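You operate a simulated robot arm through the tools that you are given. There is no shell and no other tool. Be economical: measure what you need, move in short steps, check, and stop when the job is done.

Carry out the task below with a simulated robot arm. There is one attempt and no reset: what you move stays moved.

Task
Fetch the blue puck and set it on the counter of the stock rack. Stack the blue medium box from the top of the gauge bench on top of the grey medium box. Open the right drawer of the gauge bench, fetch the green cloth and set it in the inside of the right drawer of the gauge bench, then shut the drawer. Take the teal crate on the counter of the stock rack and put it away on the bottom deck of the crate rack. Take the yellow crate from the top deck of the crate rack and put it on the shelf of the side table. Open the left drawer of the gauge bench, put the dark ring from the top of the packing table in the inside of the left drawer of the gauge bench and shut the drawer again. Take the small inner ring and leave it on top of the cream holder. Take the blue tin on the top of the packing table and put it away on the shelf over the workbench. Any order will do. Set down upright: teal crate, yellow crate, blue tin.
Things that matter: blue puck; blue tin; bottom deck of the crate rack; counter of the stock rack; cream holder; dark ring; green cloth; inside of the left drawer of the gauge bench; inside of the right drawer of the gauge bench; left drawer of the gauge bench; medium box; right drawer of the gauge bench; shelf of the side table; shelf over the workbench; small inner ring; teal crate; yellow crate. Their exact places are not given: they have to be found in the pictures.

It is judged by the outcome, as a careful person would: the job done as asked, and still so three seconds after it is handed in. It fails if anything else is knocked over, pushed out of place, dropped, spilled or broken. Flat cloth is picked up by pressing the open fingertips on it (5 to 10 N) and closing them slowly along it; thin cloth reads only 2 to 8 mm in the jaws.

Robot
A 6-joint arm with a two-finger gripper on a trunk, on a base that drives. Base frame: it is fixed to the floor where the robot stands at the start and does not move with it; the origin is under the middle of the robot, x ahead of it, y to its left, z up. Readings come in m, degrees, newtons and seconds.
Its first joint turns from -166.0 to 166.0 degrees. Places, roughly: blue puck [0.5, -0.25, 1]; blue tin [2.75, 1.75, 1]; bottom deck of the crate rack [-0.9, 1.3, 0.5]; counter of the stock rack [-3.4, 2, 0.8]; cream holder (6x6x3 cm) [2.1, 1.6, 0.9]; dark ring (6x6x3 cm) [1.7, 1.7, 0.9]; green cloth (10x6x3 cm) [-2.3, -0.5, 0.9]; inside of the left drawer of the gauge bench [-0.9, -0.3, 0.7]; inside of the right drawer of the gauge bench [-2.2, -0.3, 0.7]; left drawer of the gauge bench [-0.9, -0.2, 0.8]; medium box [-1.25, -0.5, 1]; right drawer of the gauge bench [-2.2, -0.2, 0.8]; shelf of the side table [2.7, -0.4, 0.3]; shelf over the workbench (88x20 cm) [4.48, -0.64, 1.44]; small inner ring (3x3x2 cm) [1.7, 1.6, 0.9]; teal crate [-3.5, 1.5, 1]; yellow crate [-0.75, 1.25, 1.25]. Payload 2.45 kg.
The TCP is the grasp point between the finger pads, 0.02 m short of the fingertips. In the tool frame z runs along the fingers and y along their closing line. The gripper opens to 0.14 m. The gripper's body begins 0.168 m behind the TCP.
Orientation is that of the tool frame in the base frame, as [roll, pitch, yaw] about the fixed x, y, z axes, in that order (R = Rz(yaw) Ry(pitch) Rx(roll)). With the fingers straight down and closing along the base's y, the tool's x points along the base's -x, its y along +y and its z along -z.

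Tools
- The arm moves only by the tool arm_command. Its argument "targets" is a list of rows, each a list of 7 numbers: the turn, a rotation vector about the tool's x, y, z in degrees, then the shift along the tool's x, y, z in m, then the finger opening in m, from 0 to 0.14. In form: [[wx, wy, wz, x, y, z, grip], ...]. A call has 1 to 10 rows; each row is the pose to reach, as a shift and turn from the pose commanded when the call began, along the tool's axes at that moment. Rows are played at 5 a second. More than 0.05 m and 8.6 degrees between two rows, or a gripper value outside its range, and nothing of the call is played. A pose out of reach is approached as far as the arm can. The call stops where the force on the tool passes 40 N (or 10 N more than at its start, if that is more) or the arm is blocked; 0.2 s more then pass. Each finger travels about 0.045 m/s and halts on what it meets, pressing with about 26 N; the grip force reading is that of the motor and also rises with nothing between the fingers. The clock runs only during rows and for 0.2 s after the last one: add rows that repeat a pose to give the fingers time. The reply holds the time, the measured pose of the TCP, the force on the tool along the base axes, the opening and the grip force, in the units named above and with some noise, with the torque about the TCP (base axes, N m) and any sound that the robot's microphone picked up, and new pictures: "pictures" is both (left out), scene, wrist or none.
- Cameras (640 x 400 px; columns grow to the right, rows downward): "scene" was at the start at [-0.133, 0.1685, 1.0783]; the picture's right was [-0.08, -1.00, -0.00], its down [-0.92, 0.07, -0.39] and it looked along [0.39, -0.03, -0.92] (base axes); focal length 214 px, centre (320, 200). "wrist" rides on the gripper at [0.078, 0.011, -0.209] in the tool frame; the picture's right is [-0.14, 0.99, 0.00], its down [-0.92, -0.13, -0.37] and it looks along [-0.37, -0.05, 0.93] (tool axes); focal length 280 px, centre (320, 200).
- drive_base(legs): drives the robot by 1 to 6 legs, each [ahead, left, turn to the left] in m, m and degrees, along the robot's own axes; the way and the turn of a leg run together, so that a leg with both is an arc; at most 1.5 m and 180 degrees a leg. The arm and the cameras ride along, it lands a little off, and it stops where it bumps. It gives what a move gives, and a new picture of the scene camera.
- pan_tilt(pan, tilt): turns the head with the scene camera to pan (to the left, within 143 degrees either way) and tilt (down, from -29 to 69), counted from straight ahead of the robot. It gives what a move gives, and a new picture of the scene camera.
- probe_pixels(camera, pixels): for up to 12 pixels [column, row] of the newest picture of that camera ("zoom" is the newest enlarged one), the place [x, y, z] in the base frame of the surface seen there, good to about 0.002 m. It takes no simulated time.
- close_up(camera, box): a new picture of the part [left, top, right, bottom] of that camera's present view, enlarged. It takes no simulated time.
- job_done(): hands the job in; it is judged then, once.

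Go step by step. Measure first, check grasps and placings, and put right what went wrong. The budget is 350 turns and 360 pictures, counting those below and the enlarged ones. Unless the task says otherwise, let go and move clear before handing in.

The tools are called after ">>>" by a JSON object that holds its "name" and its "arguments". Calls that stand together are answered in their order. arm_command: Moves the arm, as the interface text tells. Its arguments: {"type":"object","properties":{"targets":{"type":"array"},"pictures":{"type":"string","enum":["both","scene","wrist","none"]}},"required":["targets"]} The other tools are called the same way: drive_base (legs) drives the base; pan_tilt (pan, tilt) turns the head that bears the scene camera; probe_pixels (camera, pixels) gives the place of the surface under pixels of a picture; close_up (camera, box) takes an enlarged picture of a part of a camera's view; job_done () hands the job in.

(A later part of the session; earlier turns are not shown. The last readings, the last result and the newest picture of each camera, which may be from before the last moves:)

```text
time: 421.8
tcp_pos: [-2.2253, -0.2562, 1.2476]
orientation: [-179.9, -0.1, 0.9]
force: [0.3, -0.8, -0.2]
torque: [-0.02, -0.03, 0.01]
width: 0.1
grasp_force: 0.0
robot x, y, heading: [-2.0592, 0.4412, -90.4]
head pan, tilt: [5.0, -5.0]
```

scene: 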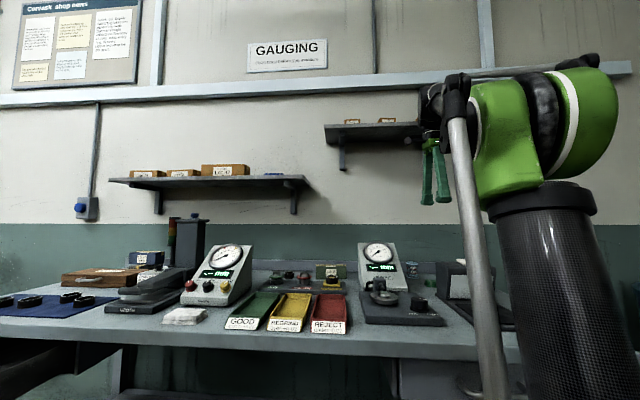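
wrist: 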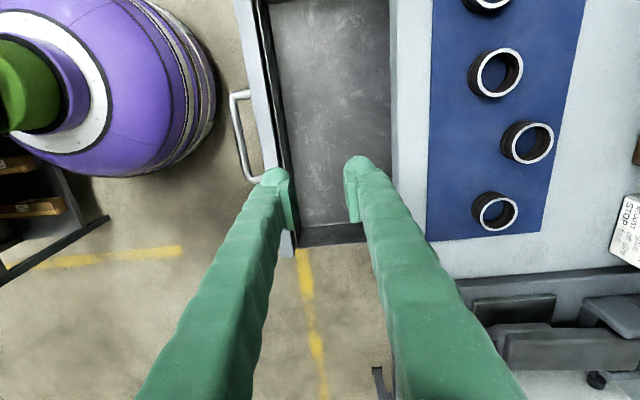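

>>> {"name": "probe_pixels", "arguments": {"camera": "scene", "pixels": [[380, 138], [415, 130], [345, 160], [330, 127], [412, 140], [380, 250]]}}

>>> {"name": "close_up", "arguments": {"camera": "scene", "box": [320, 230, 520, 350]}}

```text
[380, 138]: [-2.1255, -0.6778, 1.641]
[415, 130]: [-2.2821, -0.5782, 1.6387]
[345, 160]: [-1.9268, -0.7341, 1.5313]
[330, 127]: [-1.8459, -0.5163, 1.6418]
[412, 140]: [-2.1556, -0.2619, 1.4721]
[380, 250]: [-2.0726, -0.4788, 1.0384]
```

```text
3.20 times, centred on (420, 290) of scene
```

zoom: 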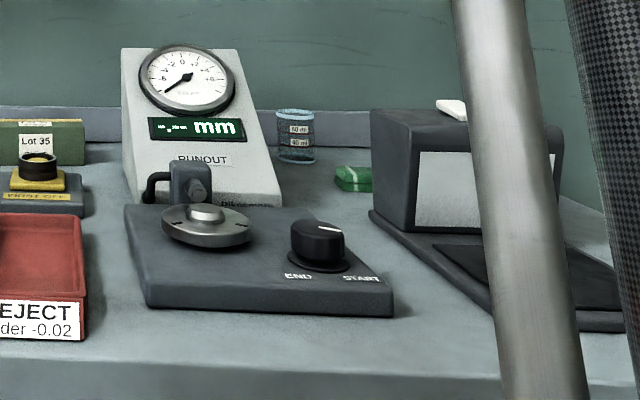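

Shelf above is at 1.64, no obstacle. First open the right drawer: back off and locate its handle.

>>> {"name": "drive_base", "arguments": {"legs": [[-0.33, 0, 0]]}}

>>> {"name": "pan_tilt", "arguments": {"pan": -5, "tilt": 30}}

>>> {"name": "close_up", "arguments": {"camera": "wrist", "box": [0, 0, 640, 400]}}

```text
time: 424.0
tcp_pos: [-2.2214, 0.0747, 1.2495]
orientation: [-179.9, -0.1, 1.0]
force: [0.5, 0.4, 1.5]
torque: [-0.01, -0.01, 0.02]
width: 0.0999
grasp_force: 0.1
robot x, y, heading: [-2.0635, 0.7689, -90.3]
head pan, tilt: [5.0, -5.0]
```

scene: 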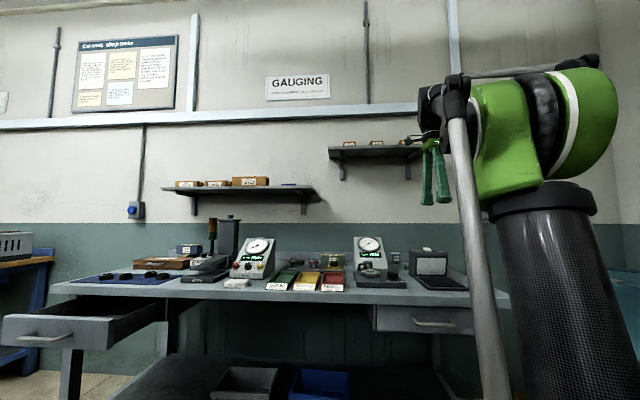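

```text
time: 425.0
tcp_pos: [-2.2224, 0.0757, 1.249]
orientation: [-179.8, -0.1, 1.0]
force: [0.2, -0.3, -0.8]
torque: [-0.03, 0.01, 0.02]
width: 0.1
grasp_force: 0.2
robot x, y, heading: [-2.0575, 0.7673, -90.4]
head pan, tilt: [-5.0, 30.0]
```

scene: 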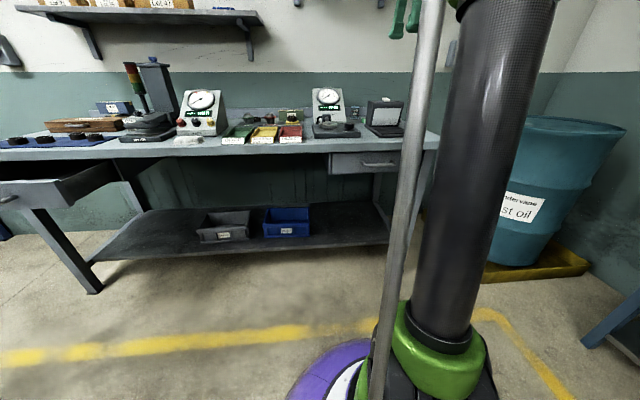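

```text
1.00 times, centred on (320, 200) of wrist (not enlarged: the box is as wide or as high as the picture)
```

zoom: 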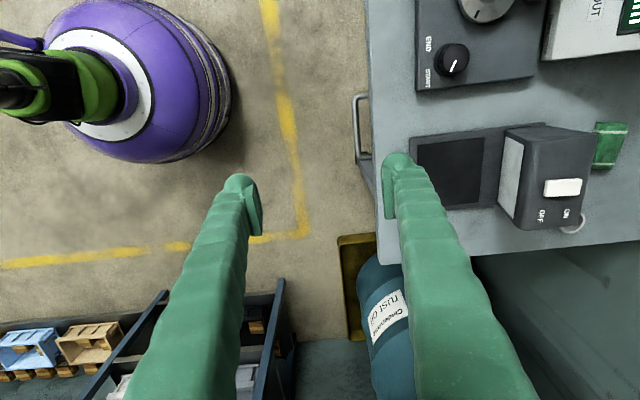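

>>> {"name": "probe_pixels", "arguments": {"camera": "zoom", "pixels": [[357, 100], [357, 125], [359, 150], [372, 60], [368, 175]]}}

>>> {"name": "probe_pixels", "arguments": {"camera": "scene", "pixels": [[364, 164], [379, 165], [394, 164], [345, 160], [380, 175], [380, 150]]}}

```text
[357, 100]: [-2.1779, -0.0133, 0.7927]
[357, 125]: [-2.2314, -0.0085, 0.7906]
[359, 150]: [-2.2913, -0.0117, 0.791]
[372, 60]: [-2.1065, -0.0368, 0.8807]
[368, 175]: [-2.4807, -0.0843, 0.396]
```

```text
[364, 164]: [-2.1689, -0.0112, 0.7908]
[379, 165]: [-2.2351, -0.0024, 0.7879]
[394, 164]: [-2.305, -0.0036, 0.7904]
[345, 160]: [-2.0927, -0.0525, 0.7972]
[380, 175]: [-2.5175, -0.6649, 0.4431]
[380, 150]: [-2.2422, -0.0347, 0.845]
```

Handle centre (-2.235,-0.011,0.79). Repeat the leaned approach.

>>> {"name": "arm_command", "arguments": {"targets": [[0, 0, 1, -0.006, 0, 0.045, 0.06], [0, 0, 1, -0.013, 0, 0.09, 0.034], [0, 0, 1, -0.013, 0, 0.14, 0.034], [0, 0, 1, -0.013, 0, 0.19, 0.034], [0, 0, 1, -0.013, 0, 0.24, 0.034], [0, 0, 1, -0.013, 0, 0.29, 0.034]], "pictures": "none"}}

>>> {"name": "arm_command", "arguments": {"targets": [[-8, 0, 0, 0, 0, 0, 0.034], [-16, 0, 0, 0, 0, 0, 0.034], [-24, 0, 0, 0, 0, 0, 0.034], [-30, 0, 0, 0, 0, 0, 0.034], [-30, 0, 0, 0, 0, 0, 0.034]], "pictures": "none"}}

```text
time: 426.4
tcp_pos: [-2.2341, 0.0763, 0.9579]
orientation: [-180.0, 0.0, 0.0]
force: [0.1, 0.3, 0.8]
torque: [-0.01, 0.04, 0.04]
width: 0.0339
grasp_force: 0.0
robot x, y, heading: [-2.0583, 0.7698, -90.5]
head pan, tilt: [-5.0, 30.0]
```

```text
time: 427.6
tcp_pos: [-2.2341, 0.0738, 0.9575]
orientation: [150.1, 0.0, 0.0]
force: [-0.3, -0.1, 1.0]
torque: [-0.01, 0.01, 0.01]
width: 0.034
grasp_force: 0.1
robot x, y, heading: [-2.0575, 0.7671, -90.4]
head pan, tilt: [-5.0, 30.0]
```

>>> {"name": "arm_command", "arguments": {"targets": [[0, 0, 0, 0, -0.009, 0.04, 0.034], [0, 0, 0, 0, -0.0095, 0.085, 0.034], [0, 0, 0, 0, -0.0095, 0.125, 0.034], [0, 0, 0, 0, -0.0095, 0.155, 0.034], [0, 0, 0, 0, -0.0095, 0.175, 0.034], [0, 0, 0, 0, -0.0095, 0.183, 0.034], [0, 0, 0, 0, -0.0095, 0.183, 0.034]], "pictures": "wrist"}}

>>> {"name": "arm_command", "arguments": {"targets": [[0, 0, 0, 0, 0, 0, 0.02], [0, 0, 0, 0, 0, 0, 0.008], [0, 0, 0, 0, 0, 0, 0.004], [0, 0, 0, 0, 0, 0, 0.004]], "pictures": "none"}}

>>> {"name": "arm_command", "arguments": {"targets": [[0, 0, 0, 0, -0.017, -0.01, 0.004], [0, 0, 0, 0, -0.043, -0.025, 0.004], [0, 0, 0, 0, -0.069, -0.04, 0.004], [0, 0, 0, 0, -0.095, -0.055, 0.004], [0, 0, 0, 0, -0.121, -0.07, 0.004], [0, 0, 0, 0, -0.147, -0.085, 0.004], [0, 0, 0, 0, -0.165, -0.095, 0.004]], "pictures": "wrist"}}

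```text
time: 429.2
tcp_pos: [-2.236, -0.0092, 0.7963]
orientation: [150.1, -0.1, 0.2]
force: [-0.5, 0.4, 0.1]
torque: [0.03, 0.02, -0.02]
width: 0.0339
grasp_force: 0.0
robot x, y, heading: [-2.0624, 0.766, -90.3]
head pan, tilt: [-5.0, 30.0]
```

wrist: 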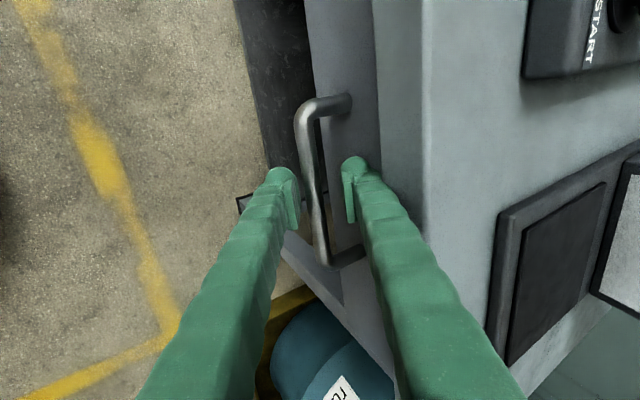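

```text
time: 430.2
tcp_pos: [-2.2353, -0.0064, 0.7956]
orientation: [150.2, -0.1, 0.0]
force: [1.8, 18.9, -17.3]
torque: [0.22, -0.22, -0.22]
width: 0.0212
grasp_force: 12.8
robot x, y, heading: [-2.0596, 0.7688, -90.2]
head pan, tilt: [-5.0, 30.0]
```

```text
time: 431.2
tcp_pos: [-2.235, 0.0831, 0.7977]
orientation: [149.9, 0.0, -0.1]
force: [-0.3, -0.9, 13.4]
torque: [-0.1, -0.26, -0.81]
width: 0.0125
grasp_force: 38.8
robot x, y, heading: [-2.0587, 0.7696, -90.2]
head pan, tilt: [-5.0, 30.0]
stopped in row 4: the force on the tool passed its limit at 46 N (the readings are from after the stop); the commanded pose is now the measured one
```

wrist: 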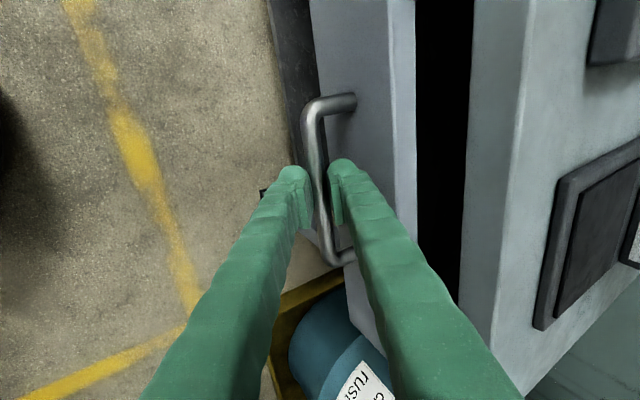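

>>> {"name": "arm_command", "arguments": {"targets": [[0, 0, 0, 0, -0.013, -0.0075, 0.004], [0, 0, 0, 0, -0.03, -0.017, 0.004], [0, 0, 0, 0, -0.047, -0.027, 0.004], [0, 0, 0, 0, -0.064, -0.037, 0.004], [0, 0, 0, 0, -0.081, -0.047, 0.004]], "pictures": "wrist"}}

```text
time: 432.4
tcp_pos: [-2.2344, 0.1773, 0.7978]
orientation: [149.9, 0.0, 0.0]
force: [-4.4, -0.6, 31.0]
torque: [-0.2, 0.11, -1.19]
width: 0.0126
grasp_force: 39.3
robot x, y, heading: [-2.0617, 0.7702, -90.2]
head pan, tilt: [-5.0, 30.0]
```

wrist: 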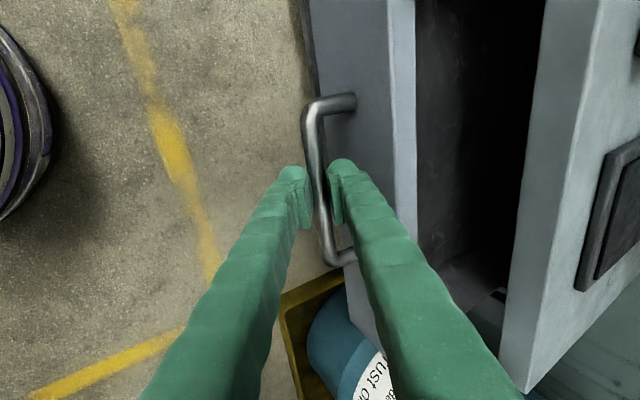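

>>> {"name": "arm_command", "arguments": {"targets": [[0, 0, 0, 0, 0, 0, 0.03], [0, 0, 0, 0, 0, 0, 0.045], [0, 0, 0, 0, 0, -0.03, 0.045], [4, 0, 0, 0, 0.012, -0.065, 0.045], [10, 0, 0, 0, 0.04, -0.1, 0.05], [16, 0, 0, 0, 0.07, -0.13, 0.06], [22, 0, 0, 0, 0.1, -0.16, 0.07], [28, 0, 0, 0, 0.13, -0.19, 0.08], [30, 0, 0, 0, 0.16, -0.22, 0.09]], "pictures": "both"}}

```text
time: 434.4
tcp_pos: [-2.2363, 0.1495, 1.067]
orientation: [-180.0, 0.0, -0.1]
force: [1.0, -1.0, 0.2]
torque: [-0.06, -0.04, 0.01]
width: 0.09
grasp_force: 0.1
robot x, y, heading: [-2.0565, 0.7719, -90.4]
head pan, tilt: [-5.0, 30.0]
```

scene: 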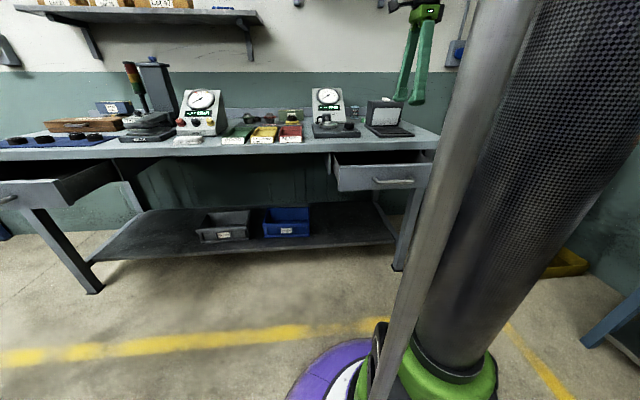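
wrist: 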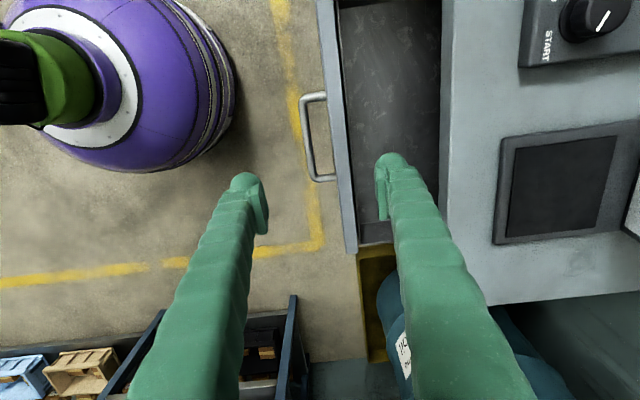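

Right drawer open. Raise the arm and move in to fetch the cloth.

>>> {"name": "arm_command", "arguments": {"targets": [[0, 0, 0, 0, 0, -0.05, 0.09], [0, 0, 0, 0, 0, -0.1, 0.09], [0, 0, 0, 0, 0, -0.15, 0.09], [0, 0, 0, 0, 0, -0.18, 0.09]], "pictures": "none"}}

>>> {"name": "drive_base", "arguments": {"legs": [[0.34, -0.14, 0]]}}

>>> {"name": "arm_command", "arguments": {"targets": [[0, 0, 0, 0.015, 0.045, 0, 0.09], [0, 0, 0, 0.03, 0.09, 0, 0.09], [0, 0, 0, 0.045, 0.135, 0, 0.09], [0, 0, 0, 0.06, 0.18, 0, 0.09]], "pictures": "wrist"}}

```text
time: 435.4
tcp_pos: [-2.2352, 0.1478, 1.2461]
orientation: [-180.0, 0.0, 0.0]
force: [-1.5, 0.8, 0.4]
torque: [0.02, 0.01, -0.03]
width: 0.0899
grasp_force: 0.0
robot x, y, heading: [-2.0599, 0.7682, -90.4]
head pan, tilt: [-5.0, 30.0]
```

```text
time: 437.7
tcp_pos: [-2.3802, -0.1871, 1.2462]
orientation: [180.0, -0.1, -0.2]
force: [-0.3, 0.8, 0.8]
torque: [-0.03, -0.06, 0.03]
width: 0.0899
grasp_force: 0.1
robot x, y, heading: [-2.2016, 0.4342, -90.5]
head pan, tilt: [-5.0, 30.0]
```

scene: 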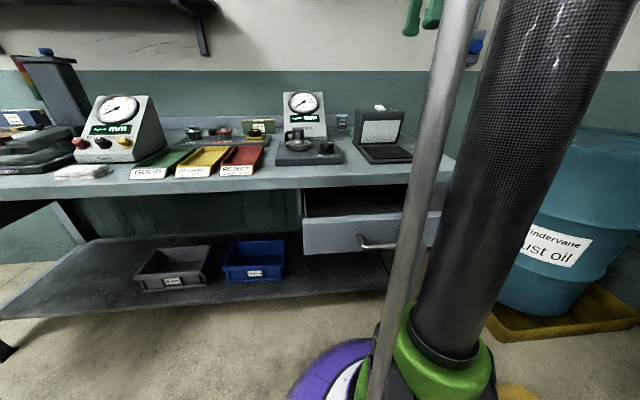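

```text
time: 438.7
tcp_pos: [-2.3232, -0.3671, 1.2458]
orientation: [180.0, 0.0, -0.3]
force: [0.3, 1.2, 0.6]
torque: [-0.23, -0.03, -0.02]
width: 0.0901
grasp_force: 0.1
robot x, y, heading: [-2.1997, 0.4323, -90.5]
head pan, tilt: [-5.0, 30.0]
```

wrist: 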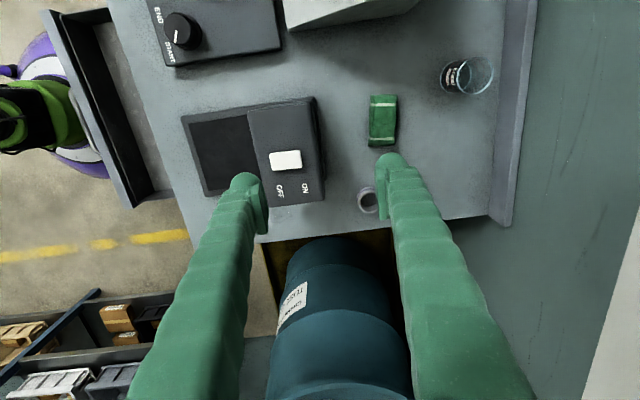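

>>> {"name": "probe_pixels", "arguments": {"camera": "wrist", "pixels": [[312, 105], [320, 190], [285, 110], [372, 97], [397, 97], [370, 143], [396, 143], [383, 120], [372, 200], [450, 75], [330, 170]]}}

>>> {"name": "close_up", "arguments": {"camera": "wrist", "box": [300, 70, 460, 170]}}

```text
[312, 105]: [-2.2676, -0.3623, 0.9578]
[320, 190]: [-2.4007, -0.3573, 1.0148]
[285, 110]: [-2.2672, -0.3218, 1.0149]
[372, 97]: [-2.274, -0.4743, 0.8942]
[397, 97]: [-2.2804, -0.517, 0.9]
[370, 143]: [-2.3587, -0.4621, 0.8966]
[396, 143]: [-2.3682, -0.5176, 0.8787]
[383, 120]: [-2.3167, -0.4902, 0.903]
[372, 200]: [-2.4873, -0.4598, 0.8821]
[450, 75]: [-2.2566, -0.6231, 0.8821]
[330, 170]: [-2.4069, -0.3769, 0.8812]
```

```text
4.00 times, centred on (380, 120) of wrist
```

zoom: 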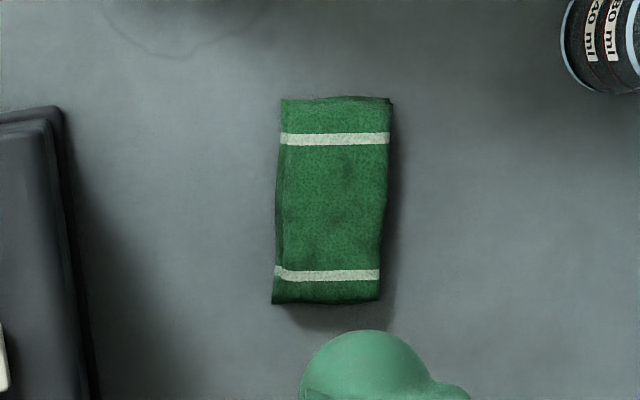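

Cloth centre (-2.316,-0.492), 52 mm wide, 22 mm thick. Descend and grip it across its width.

>>> {"name": "arm_command", "arguments": {"targets": [[0, 0, 0, 0.003, 0.04, 0.02, 0.08], [0, 0, 0, 0.007, 0.08, 0.04, 0.08], [0, 0, 0, 0.007, 0.125, 0.06, 0.08], [0, 0, 0, 0.007, 0.125, 0.11, 0.08], [0, 0, 0, 0.007, 0.125, 0.16, 0.08], [0, 0, 0, 0.007, 0.125, 0.21, 0.08], [0, 0, 0, 0.007, 0.125, 0.26, 0.08], [0, 0, 0, 0.007, 0.125, 0.3, 0.08], [0, 0, 0, 0.007, 0.125, 0.33, 0.08], [0, 0, 0, 0.007, 0.125, 0.339, 0.08]], "pictures": "wrist"}}

```text
time: 440.9
tcp_pos: [-2.3171, -0.4923, 0.9082]
orientation: [-180.0, -0.1, -0.3]
force: [0.0, 0.8, 0.2]
torque: [0.0, 0.0, 0.0]
width: 0.0799
grasp_force: 0.0
out of reach, approached as far as the arm can: row 3
robot x, y, heading: [-2.2002, 0.4287, -90.3]
head pan, tilt: [-5.0, 30.0]
```

wrist: 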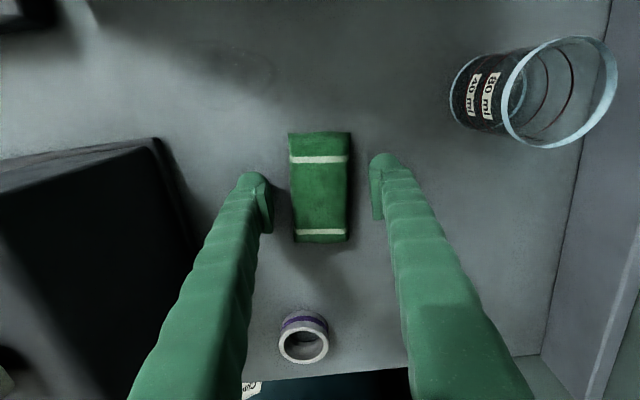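

>>> {"name": "arm_command", "arguments": {"targets": [[0, 0, 0, 0, 0, 0.004, 0.065], [0, 0, 0, 0, 0, 0.004, 0.055], [0, 0, 0, 0, 0, 0.004, 0.048], [0, 0, 0, 0, 0, 0.004, 0.04], [0, 0, 0, 0, 0, 0.004, 0.03], [0, 0, 0, 0, 0, 0.004, 0.02], [0, 0, 0, 0, 0, 0.004, 0.01], [0, 0, 0, 0, 0, 0.004, 0.005], [0, 0, 0, 0, 0, 0.004, 0.005]], "pictures": "wrist"}}

```text
time: 442.9
tcp_pos: [-2.3171, -0.4917, 0.903]
orientation: [180.0, 0.0, -0.2]
force: [0.0, 0.5, -0.5]
torque: [-0.01, 0.01, -0.04]
width: 0.0554
grasp_force: 26.1
robot x, y, heading: [-2.2043, 0.4315, -90.2]
head pan, tilt: [-5.0, 30.0]
```

wrist: 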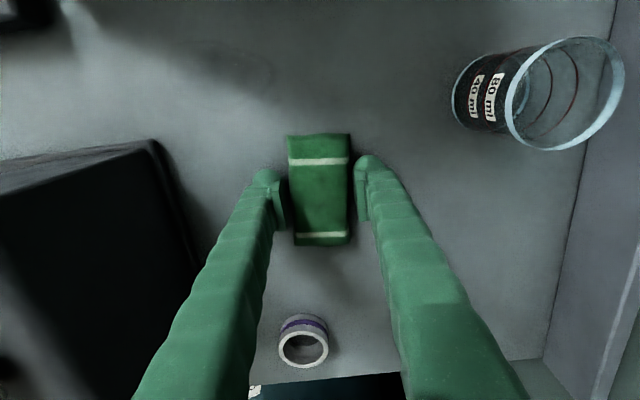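

Gripped at 55 mm like a solid bundle. Lift and back up.

>>> {"name": "arm_command", "arguments": {"targets": [[0, 0, 0, 0, 0, -0.03, 0.02], [0, 0, 0, 0, 0, -0.08, 0.02], [0, 0, 0, 0, 0, -0.13, 0.02], [0, 0, 0, 0, 0, -0.18, 0.02], [0, 0, 0, 0, 0, -0.22, 0.02], [0, 0, 0, 0, -0.05, -0.23, 0.02], [0, 0, 0, 0, -0.1, -0.23, 0.02]], "pictures": "wrist"}}

>>> {"name": "drive_base", "arguments": {"legs": [[-0.33, 0.1, 0]]}}

```text
refused: row 6 steps farther than a row can; nothing moved
```

```text
time: 444.1
tcp_pos: [-2.2914, -0.4138, 0.9047]
orientation: [179.0, 0.3, -0.2]
force: [-1.1, -6.7, -2.7]
torque: [-0.16, -0.01, 0.12]
width: 0.0542
grasp_force: 26.0
robot x, y, heading: [-2.1747, 0.5195, -90.4]
head pan, tilt: [-5.0, 30.0]
stopped in leg 1: the force on the tool passed its limit at 202 N (the readings are from after the stop); the commanded pose is now the measured one
```

scene: 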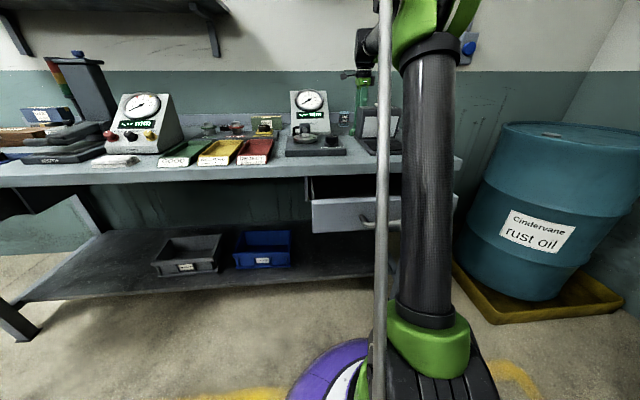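

The lift was refused and the drive dragged the hand against the device. I check the damage.

>>> {"name": "close_up", "arguments": {"camera": "wrist", "box": [0, 0, 640, 400]}}

```text
1.00 times, centred on (320, 200) of wrist (not enlarged: the box is as wide or as high as the picture)
```

zoom: 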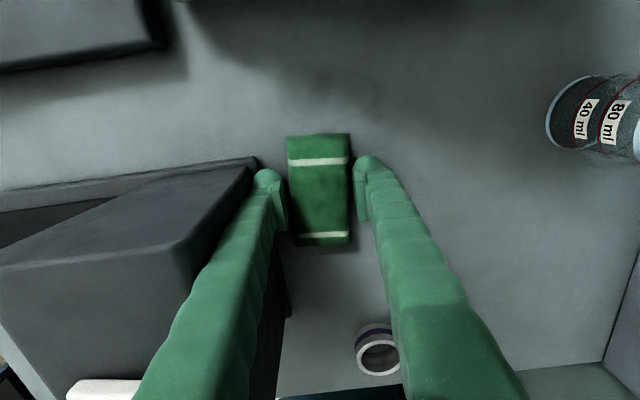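

>>> {"name": "arm_command", "arguments": {"targets": [[0, 0, 0, 0, 0.01, -0.03, 0.02], [0, 0, 0, 0, 0.01, -0.075, 0.02], [0, 0, 0, 0, 0.01, -0.12, 0.02], [0, 0, 0, 0, 0.01, -0.165, 0.02], [0, 0, 0, 0, 0.01, -0.21, 0.02], [0, 0, 0, 0, 0.01, -0.255, 0.02]], "pictures": "wrist"}}

```text
time: 445.5
tcp_pos: [-2.2901, -0.4137, 1.1546]
orientation: [178.9, 0.4, -0.2]
force: [-0.1, 0.0, -0.5]
torque: [0.12, -0.03, 0.01]
width: 0.0539
grasp_force: 26.0
out of reach, approached as far as the arm can: row 6
robot x, y, heading: [-2.1752, 0.5185, -90.5]
head pan, tilt: [-5.0, 30.0]
```

wrist: 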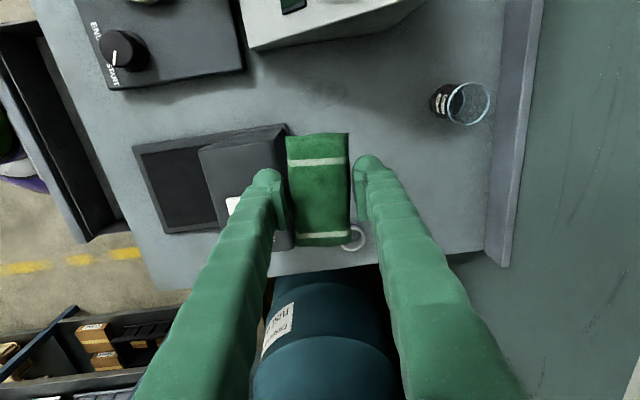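

>>> {"name": "probe_pixels", "arguments": {"camera": "wrist", "pixels": [[278, 132], [262, 135], [205, 150], [137, 148], [165, 230], [287, 245], [240, 150], [160, 145]]}}

```text
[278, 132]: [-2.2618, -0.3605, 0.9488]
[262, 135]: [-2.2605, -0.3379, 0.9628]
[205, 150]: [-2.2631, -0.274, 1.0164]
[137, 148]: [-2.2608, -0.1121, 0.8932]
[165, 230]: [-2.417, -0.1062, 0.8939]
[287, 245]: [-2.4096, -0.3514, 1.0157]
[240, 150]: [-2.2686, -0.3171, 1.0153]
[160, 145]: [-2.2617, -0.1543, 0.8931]
```

Device looks unmoved (edges within a few mm), cloth still held. Now drive back.

>>> {"name": "drive_base", "arguments": {"legs": [[-0.26, 0, 0]]}}

```text
time: 447.4
tcp_pos: [-2.2853, -0.1464, 1.1558]
orientation: [179.1, 0.3, -0.1]
force: [-0.1, -0.7, -1.0]
torque: [0.0, 0.0, 0.01]
width: 0.0533
grasp_force: 26.0
robot x, y, heading: [-2.1743, 0.7882, -90.5]
head pan, tilt: [-5.0, 30.0]
```

scene: 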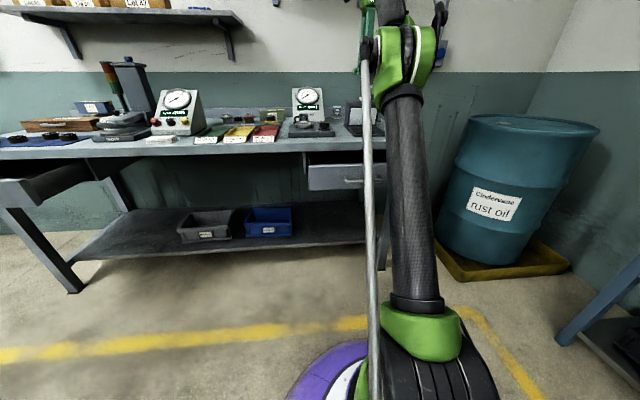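

>>> {"name": "arm_command", "arguments": {"targets": [[-0.9, 0, 0, 0.01, -0.04, -0.02, 0.02], [-0.9, 0, 0, 0.02, -0.085, -0.02, 0.02], [-0.9, 0, 0, 0.03, -0.13, -0.02, 0.02], [-0.9, 0, 0, 0.03, -0.17, -0.02, 0.02], [-0.9, 0, 0, 0.03, -0.19, -0.02, 0.02]], "pictures": "both"}}

```text
time: 448.6
tcp_pos: [-2.2537, 0.0433, 1.1725]
orientation: [178.1, 0.3, -0.1]
force: [-1.0, -1.0, -0.7]
torque: [0.06, 0.01, 0.01]
width: 0.0531
grasp_force: 26.1
robot x, y, heading: [-2.1753, 0.7848, -90.2]
head pan, tilt: [-5.0, 30.0]
```

scene: 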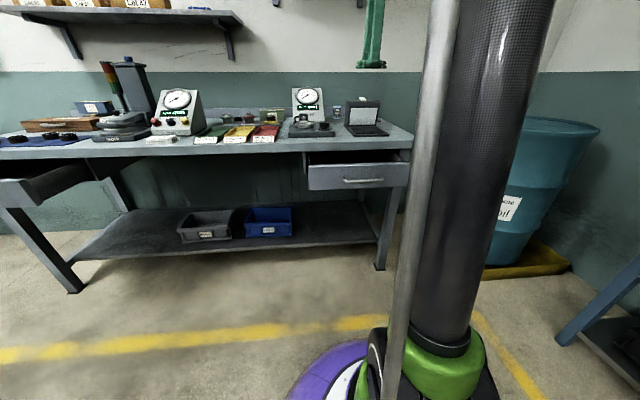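
wrist: 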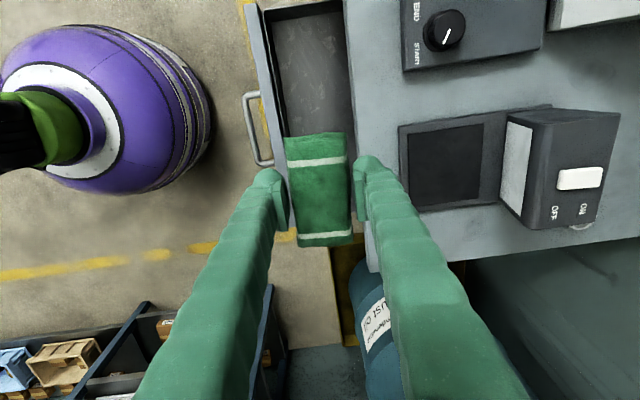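

>>> {"name": "probe_pixels", "arguments": {"camera": "wrist", "pixels": [[310, 80], [300, 30], [268, 60], [277, 60], [343, 60], [352, 60], [280, 10], [340, 10], [285, 125], [248, 20]]}}

```text
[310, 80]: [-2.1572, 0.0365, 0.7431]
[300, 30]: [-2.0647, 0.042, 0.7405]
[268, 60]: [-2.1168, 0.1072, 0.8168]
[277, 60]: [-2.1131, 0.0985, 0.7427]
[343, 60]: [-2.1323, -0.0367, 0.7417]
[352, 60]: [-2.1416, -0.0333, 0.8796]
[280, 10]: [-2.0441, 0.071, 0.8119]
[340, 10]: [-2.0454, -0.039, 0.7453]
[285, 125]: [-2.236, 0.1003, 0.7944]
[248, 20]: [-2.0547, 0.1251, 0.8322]
```

>>> {"name": "arm_command", "arguments": {"targets": [[1.9, 0, 0, 0.01, 0.005, 0.04, 0.02], [1.9, 0, 0, 0.02, 0.01, 0.085, 0.02], [1.9, 0, 0, 0.03, 0.01, 0.13, 0.02], [1.9, 0, 0, 0.03, 0.01, 0.175, 0.02], [1.9, 0, 0, 0.03, 0.01, 0.22, 0.02], [1.9, 0, 0, 0.03, 0.01, 0.265, 0.02], [1.9, 0, 0, 0.03, 0.01, 0.31, 0.02], [1.9, 0, 0, 0.03, 0.01, 0.35, 0.02], [1.9, 0, 0, 0.03, 0.01, 0.38, 0.02], [1.9, 0, 0, 0.03, 0.01, 0.4, 0.02]], "pictures": "both"}}

```text
time: 450.8
tcp_pos: [-2.2257, 0.0219, 0.772]
orientation: [180.0, 0.3, 0.0]
force: [-0.1, -1.1, -0.6]
torque: [0.0, 0.01, 0.01]
width: 0.0526
grasp_force: 26.3
robot x, y, heading: [-2.1758, 0.7813, -90.4]
head pan, tilt: [-5.0, 30.0]
```

scene: 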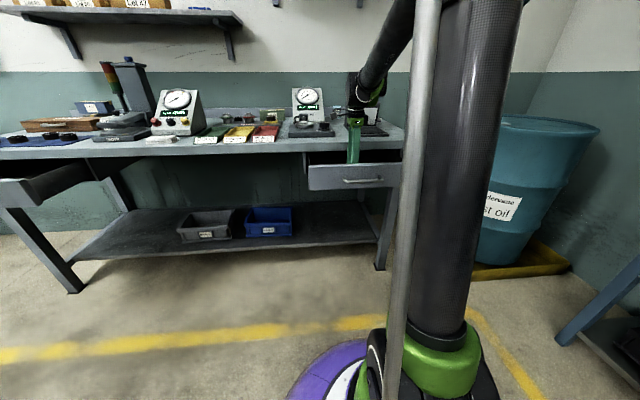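
wrist: 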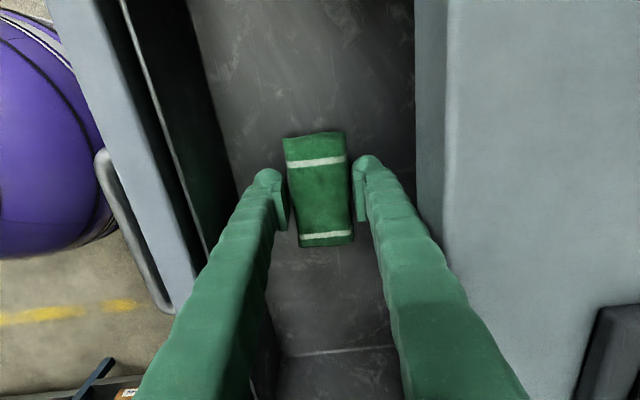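

>>> {"name": "arm_command", "arguments": {"targets": [[0, 0, 0, 0, -0.004, 0.004, 0.02], [0, 0, 0, 0, -0.004, 0.006, 0.02], [0, 0, 0, 0, -0.004, 0.006, 0.06], [0, 0, 0, 0, -0.004, 0.006, 0.075], [0, 0, 0, 0, -0.004, 0.006, 0.075], [0, 0, 0, 0, -0.004, -0.03, 0.075], [0, 0, 0, 0, -0.004, -0.075, 0.075], [0, 0, 0, 0, -0.004, -0.12, 0.075], [0, 0, 0, 0, -0.004, -0.165, 0.075]], "pictures": "wrist"}}

```text
time: 452.8
tcp_pos: [-2.2224, 0.0279, 0.9392]
orientation: [-180.0, 0.3, -0.1]
force: [-0.1, 0.1, 0.3]
torque: [0.01, 0.0, -0.01]
width: 0.0751
grasp_force: 0.0
robot x, y, heading: [-2.1718, 0.786, -90.4]
head pan, tilt: [-5.0, 30.0]
```

wrist: 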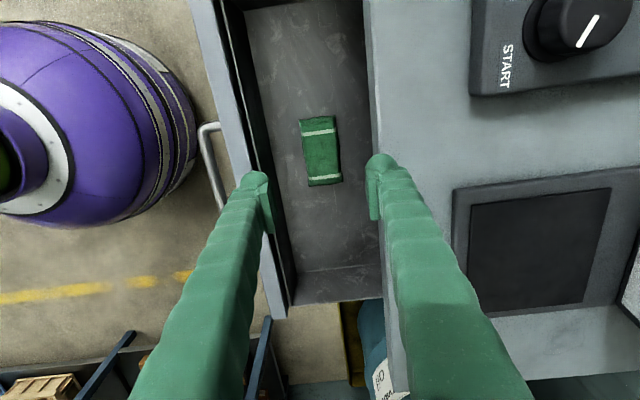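

Cloth lies in the drawer. Now close it: closed fingers in front of the handle bar, then push.

>>> {"name": "arm_command", "arguments": {"targets": [[0, 0, 0, 0, -0.045, 0, 0.04], [0, 0, 0, -0.005, -0.09, 0, 0.02], [0, 0, 0, -0.01, -0.135, 0, 0.0], [0, 0, 0, -0.013, -0.18, 0, 0.0], [0, 0, 0, -0.013, -0.215, 0, 0.0], [0, 0, 0, -0.013, -0.215, 0.045, 0.0], [0, 0, 0, -0.013, -0.215, 0.09, 0.0], [0, 0, 0, -0.013, -0.215, 0.135, 0.0], [0, 0, 0, -0.013, -0.215, 0.149, 0.0]], "pictures": "wrist"}}

```text
time: 454.8
tcp_pos: [-2.2398, 0.2378, 0.7883]
orientation: [180.0, 0.4, -0.2]
force: [-1.2, 0.0, -0.5]
torque: [0.02, -0.01, 0.0]
width: 0.0
grasp_force: 26.4
robot x, y, heading: [-2.172, 0.7853, -90.3]
head pan, tilt: [-5.0, 30.0]
```

wrist: 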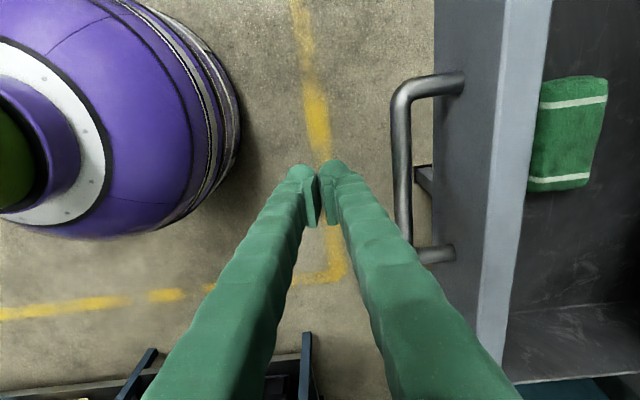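

>>> {"name": "arm_command", "arguments": {"targets": [[0, 0, 0, 0, 0.03, 0, 0.0], [0, 0, 0, 0, 0.06, 0, 0.0], [0, 0, 0, 0, 0.085, 0, 0.0], [0, 0, 0, 0, 0.11, 0, 0.0], [0, 0, 0, 0, 0.135, 0, 0.0], [0, 0, 0, 0, 0.16, 0, 0.0], [0, 0, 0, 0, 0.185, 0, 0.0], [0, 0, 0, 0, 0.205, 0, 0.0], [0, 0, 0, 0, 0.22, 0, 0.0], [0, 0, 0, 0, 0.229, 0, 0.0]], "pictures": "both"}}

```text
time: 456.9
tcp_pos: [-2.2383, 0.0236, 0.7882]
orientation: [-179.6, 0.2, -0.1]
force: [0.8, 12.2, 3.2]
torque: [-0.02, 0.0, -0.14]
width: 0.0003
grasp_force: 26.1
robot x, y, heading: [-2.1716, 0.7848, -90.4]
head pan, tilt: [-5.0, 30.0]
stopped in row 10: the force on the tool passed its limit at 56 N (the readings are from after the stop); the commanded pose is now the measured one
```

scene: 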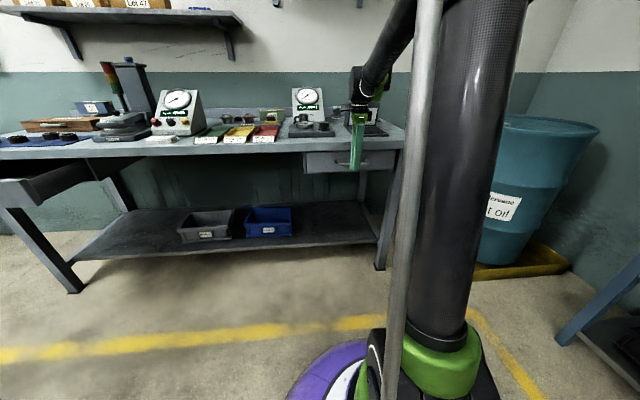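
wrist: 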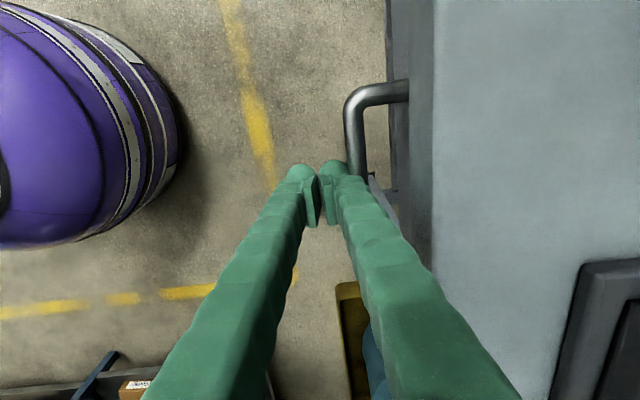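

>>> {"name": "probe_pixels", "arguments": {"camera": "scene", "pixels": [[330, 163], [320, 160], [380, 160], [315, 165]]}}

>>> {"name": "probe_pixels", "arguments": {"camera": "wrist", "pixels": [[405, 140], [355, 130], [395, 160], [410, 60]]}}

```text
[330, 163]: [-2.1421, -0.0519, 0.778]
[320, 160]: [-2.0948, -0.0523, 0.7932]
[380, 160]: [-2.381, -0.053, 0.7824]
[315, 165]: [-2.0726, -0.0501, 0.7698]
```

```text
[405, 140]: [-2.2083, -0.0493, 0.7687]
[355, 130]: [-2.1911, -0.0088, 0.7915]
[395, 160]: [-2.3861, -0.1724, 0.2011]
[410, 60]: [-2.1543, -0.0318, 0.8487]
```

Drawer shut (face at y −0.052 as at the start). Raise the arm.

>>> {"name": "arm_command", "arguments": {"targets": [[0, 0, 0, 0, -0.03, 0, 0.0], [0, 0, 0, 0, -0.06, -0.03, 0.02], [0, 0, 0, 0, -0.08, -0.075, 0.04], [0, 0, 0, 0, -0.08, -0.12, 0.06], [0, 0, 0, 0, -0.08, -0.165, 0.07], [0, 0, 0, 0, -0.08, -0.21, 0.07], [0, 0, 0, 0, -0.08, -0.255, 0.07], [0, 0, 0, 0, -0.08, -0.3, 0.07], [0, 0, 0, 0, -0.08, -0.345, 0.07], [0, 0, 0, 0, -0.08, -0.39, 0.07]], "pictures": "none"}}

```text
time: 459.1
tcp_pos: [-2.2367, 0.1002, 1.1771]
orientation: [-179.5, 0.2, -0.3]
force: [0.8, -0.1, 0.9]
torque: [0.01, 0.03, -0.04]
width: 0.0702
grasp_force: 0.0
robot x, y, heading: [-2.1733, 0.7874, -90.5]
head pan, tilt: [-5.0, 30.0]
```

>>> {"name": "drive_base", "arguments": {"legs": [[0, 0, 90.5], [1.3, -0.1, 0], [1.3, -0.25, 0], [1.3, 0, 0]]}}

```text
time: 482.0
tcp_pos: [2.4489, 0.5325, 1.1759]
orientation: [-179.6, 0.1, 92.4]
force: [-0.3, -0.1, -0.9]
torque: [0.01, -0.02, -0.03]
width: 0.0701
grasp_force: 0.0
robot x, y, heading: [1.758, 0.5658, 2.0]
head pan, tilt: [-5.0, 30.0]
```

scene: 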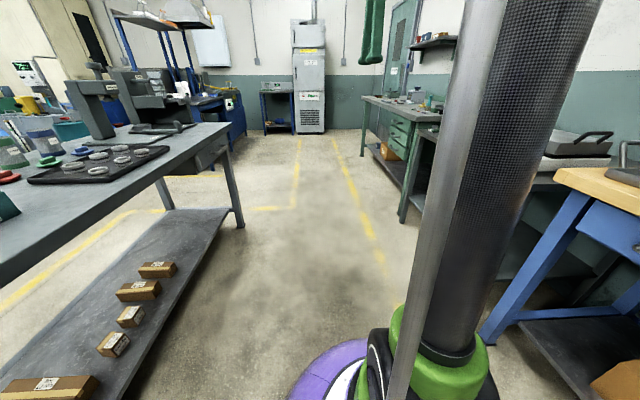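

>>> {"name": "drive_base", "arguments": {"legs": [[0, 0, 88], [0.36, 0.03, 0]]}}

>>> {"name": "arm_command", "arguments": {"targets": [[0, 0, -8.5, 0, 0, 0, 0.07], [0, 0, -17, 0, 0, 0, 0.07], [0, 0, -25.5, 0, 0, 0, 0.07], [0, 0, -34, 0, 0, 0, 0.07], [0, 0, -42.5, 0, 0, 0, 0.07], [0, 0, -51, 0, 0, 0, 0.07], [0, 0, -59.5, 0, 0, 0, 0.07], [0, 0, -68, 0, 0, 0, 0.07], [0, 0, -76.5, 0, 0, 0, 0.07], [0, 0, -85, 0, 0, 0, 0.07]], "pictures": "none"}}

>>> {"name": "arm_command", "arguments": {"targets": [[0, 0, -8.5, 0, 0, 0, 0.07], [0, 0, -17, 0, 0, 0, 0.07], [0, 0, -25.5, 0, 0, 0, 0.07], [0, 0, -34, 0, 0, 0, 0.07], [0, 0, -42.5, 0, 0, 0, 0.07], [0, 0, -50, 0, 0, 0, 0.07]], "pictures": "wrist"}}

```text
time: 488.1
tcp_pos: [1.7773, 1.6178, 1.1758]
orientation: [-179.5, 0.2, -179.2]
force: [-0.5, -0.3, 0.3]
torque: [-0.01, 0.02, 0.01]
width: 0.0702
grasp_force: 0.1
robot x, y, heading: [1.7241, 0.9257, 90.7]
head pan, tilt: [-5.0, 30.0]
```

scene: 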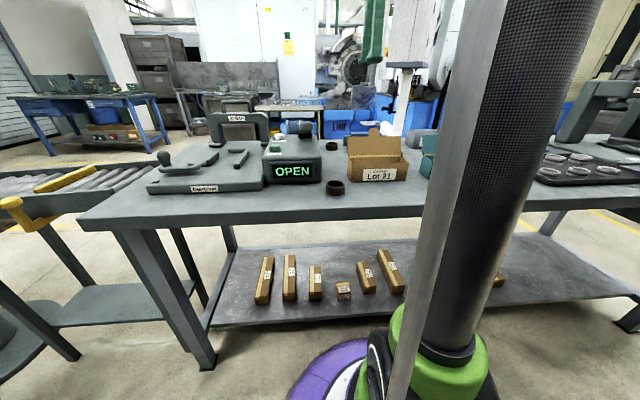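

```text
time: 490.3
tcp_pos: [1.7769, 1.6166, 1.1763]
orientation: [-179.8, -0.4, -94.0]
force: [0.0, -0.4, -0.6]
torque: [0.01, -0.01, -0.03]
width: 0.0701
grasp_force: 0.0
robot x, y, heading: [1.7229, 0.9286, 90.5]
head pan, tilt: [-5.0, 30.0]
```

```text
time: 491.7
tcp_pos: [1.7786, 1.6157, 1.1763]
orientation: [180.0, -0.5, -44.1]
force: [0.0, 0.8, 0.2]
torque: [0.0, 0.0, -0.02]
width: 0.0701
grasp_force: 0.2
robot x, y, heading: [1.7283, 0.9317, 90.6]
head pan, tilt: [-5.0, 30.0]
```

wrist: 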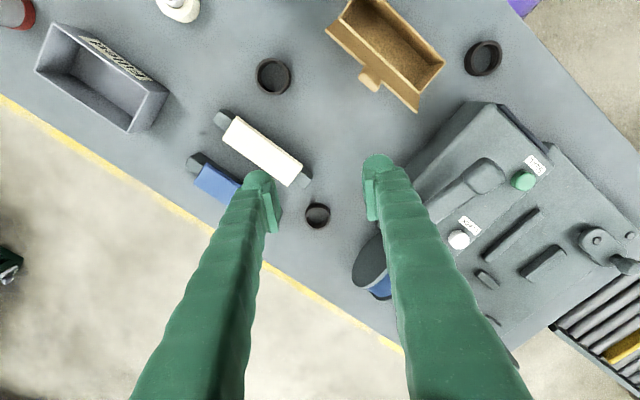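

>>> {"name": "arm_command", "arguments": {"targets": [[0, 0, 0, -0.045, -0.008, 0.01, 0.07], [0, 0, 0, -0.09, -0.016, 0.02, 0.07], [0, 0, 0, -0.13, -0.024, 0.04, 0.07], [0, 0, 0, -0.157, -0.029, 0.08, 0.07], [0, 0, 0, -0.157, -0.029, 0.12, 0.07], [0, 0, 0, -0.157, -0.029, 0.16, 0.07]], "pictures": "wrist"}}

```text
time: 493.1
tcp_pos: [1.6855, 1.7478, 1.0161]
orientation: [180.0, -0.5, -44.2]
force: [0.3, -0.2, 0.0]
torque: [0.02, -0.02, -0.02]
width: 0.07
grasp_force: 0.0
robot x, y, heading: [1.7231, 0.9309, 90.5]
head pan, tilt: [-5.0, 30.0]
```

wrist: 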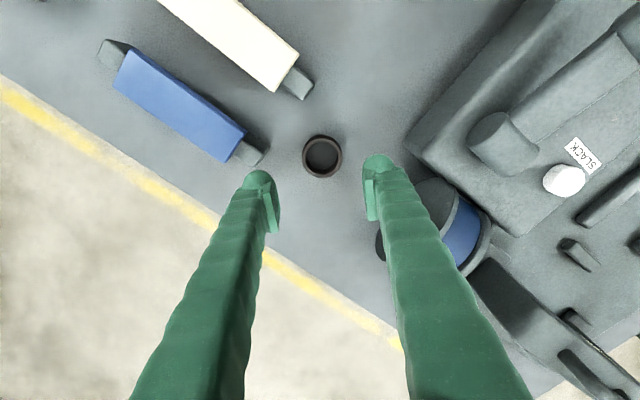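

>>> {"name": "probe_pixels", "arguments": {"camera": "wrist", "pixels": [[305, 158], [340, 156], [322, 138], [322, 175], [430, 210], [460, 195], [255, 155]]}}

```text
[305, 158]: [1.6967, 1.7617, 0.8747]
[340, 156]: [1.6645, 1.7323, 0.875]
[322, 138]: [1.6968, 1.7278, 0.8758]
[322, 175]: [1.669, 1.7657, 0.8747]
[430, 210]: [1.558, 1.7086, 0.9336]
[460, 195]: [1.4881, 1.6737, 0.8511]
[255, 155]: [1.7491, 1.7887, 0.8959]
```

>>> {"name": "arm_command", "arguments": {"targets": [[0, 0, 0, -0.002, 0.002, 0.045, 0.07], [0, 0, 0, -0.002, 0.002, 0.09, 0.07], [0, 0, 0, -0.002, 0.002, 0.125, 0.07], [0, 0, 0, -0.002, 0.002, 0.142, 0.07], [0, 0, 0, -0.002, 0.002, 0.142, 0.05], [0, 0, 0, -0.002, 0.002, 0.142, 0.03], [0, 0, 0, -0.002, 0.002, 0.142, 0.03], [0, 0, 0, -0.002, 0.002, 0.142, 0.03]], "pictures": "wrist"}}

```text
time: 494.9
tcp_pos: [1.6836, 1.7427, 0.8728]
orientation: [179.9, -0.5, -44.1]
force: [-0.1, -0.9, -0.2]
torque: [0.0, 0.02, -0.02]
width: 0.0504
grasp_force: 25.7
robot x, y, heading: [1.728, 0.9304, 90.6]
head pan, tilt: [-5.0, 30.0]
```

wrist: 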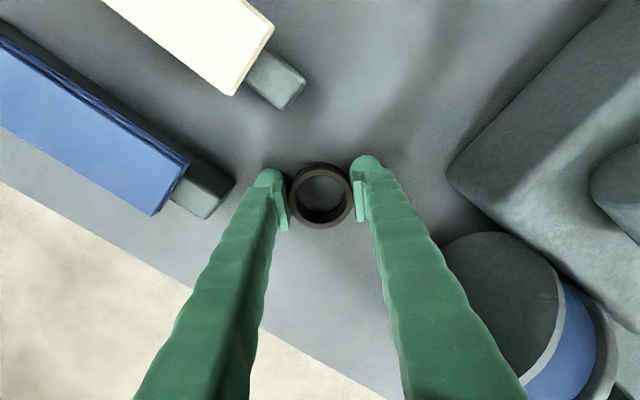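

Ring gripped (50.4 mm — consistent with sizes rounded up). Lift straight and pull back.

>>> {"name": "arm_command", "arguments": {"targets": [[0, 0, 0, 0, 0, -0.03, 0.03], [0, 0, 0, 0, 0, -0.08, 0.03], [0, 0, 0, 0, 0, -0.13, 0.03], [0, 0, 0, 0, 0, -0.18, 0.03], [0, 0, 0, 0, 0, -0.23, 0.03], [0, 0, 0, 0, 0, -0.28, 0.03], [0, 0, 0, 0.03, 0.03, -0.3, 0.03], [0, 0, 0, 0.06, 0.06, -0.3, 0.03]], "pictures": "wrist"}}

```text
time: 496.7
tcp_pos: [1.6832, 1.6634, 1.1718]
orientation: [179.8, -0.5, -44.2]
force: [-0.2, 0.7, -1.6]
torque: [-0.12, -0.02, 0.01]
width: 0.0508
grasp_force: 26.4
robot x, y, heading: [1.7229, 0.9283, 90.5]
head pan, tilt: [-5.0, 30.0]
```

wrist: 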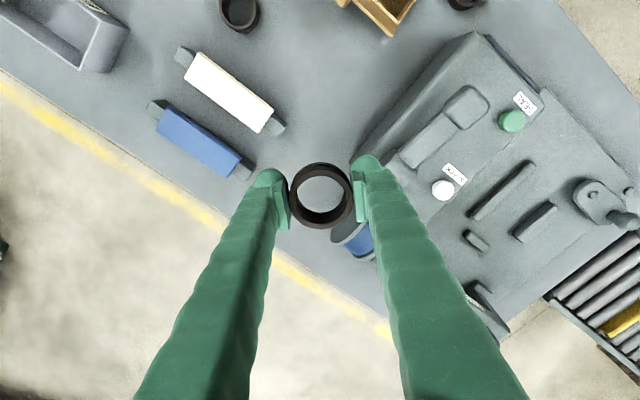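

>>> {"name": "drive_base", "arguments": {"legs": [[-0.46, 0, 0], [0, 0, 89.5], [1.4, 0, 0], [0.75, 0, 0], [0.3, -0.3, 0], [0, 0, 90]]}}

>>> {"name": "close_up", "arguments": {"camera": "wrist", "box": [0, 0, 640, 400]}}

```text
time: 519.5
tcp_pos: [-0.6871, 0.0469, 1.1724]
orientation: [179.9, -0.6, 134.6]
force: [-0.2, -0.3, -1.0]
torque: [-0.01, 0.0, 0.0]
width: 0.0507
grasp_force: 25.9
robot x, y, heading: [-0.713, 0.7848, -90.8]
head pan, tilt: [-5.0, 30.0]
```

scene: 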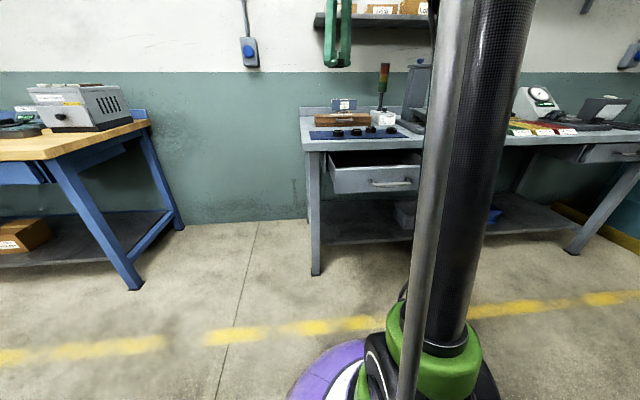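

```text
1.00 times, centred on (320, 200) of wrist (not enlarged: the box is as wide or as high as the picture)
```

zoom: 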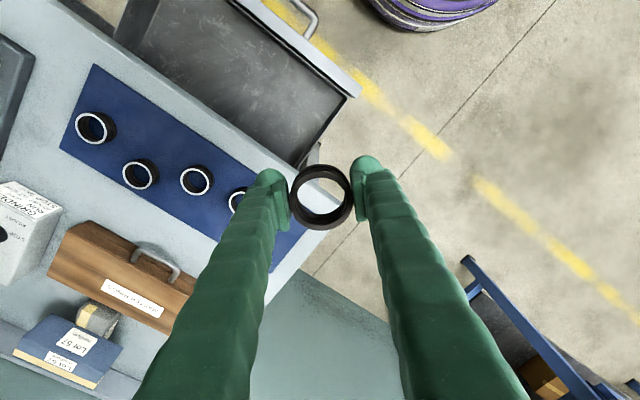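

>>> {"name": "arm_command", "arguments": {"targets": [[0, 0, 0, 0.03, -0.031, 0, 0.03], [0, 0, 0, 0.06, -0.062, 0, 0.03], [0, 0, 0, 0.09, -0.093, 0, 0.03], [0, 0, 0, 0.12, -0.1246, 0, 0.03], [0, 0, 0, 0.12, -0.1246, 0.045, 0.03], [0, 0, 0, 0.12, -0.1246, 0.09, 0.03], [0, 0, 0, 0.12, -0.1246, 0.135, 0.03], [0, 0, 0, 0.12, -0.1246, 0.18, 0.03], [0, 0, 0, 0.12, -0.1246, 0.22, 0.03]], "pictures": "both"}}

```text
time: 521.5
tcp_pos: [-0.8606, 0.0447, 0.9534]
orientation: [180.0, -0.4, 134.6]
force: [-0.2, 0.2, -0.3]
torque: [-0.01, 0.03, 0.0]
width: 0.0506
grasp_force: 25.7
robot x, y, heading: [-0.7163, 0.7826, -90.7]
head pan, tilt: [-5.0, 30.0]
```

scene: 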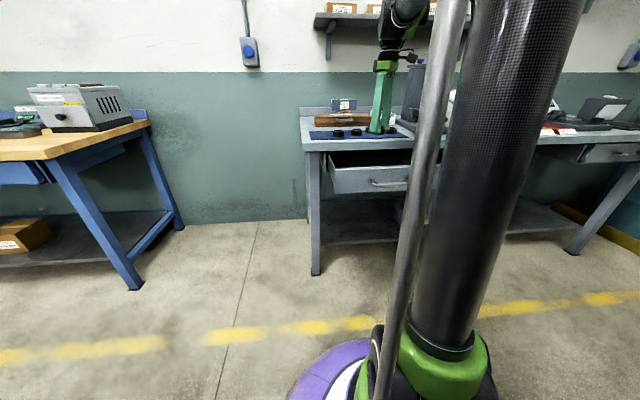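
wrist: 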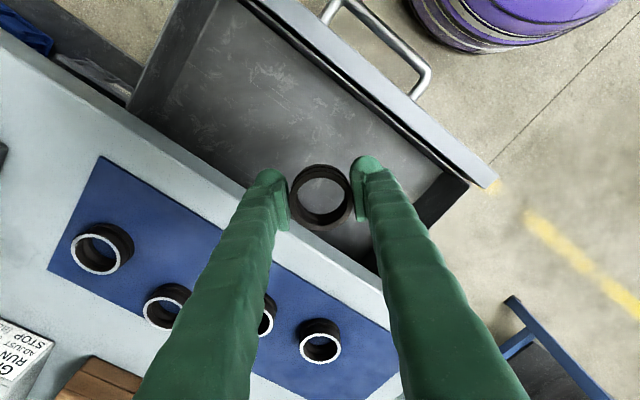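

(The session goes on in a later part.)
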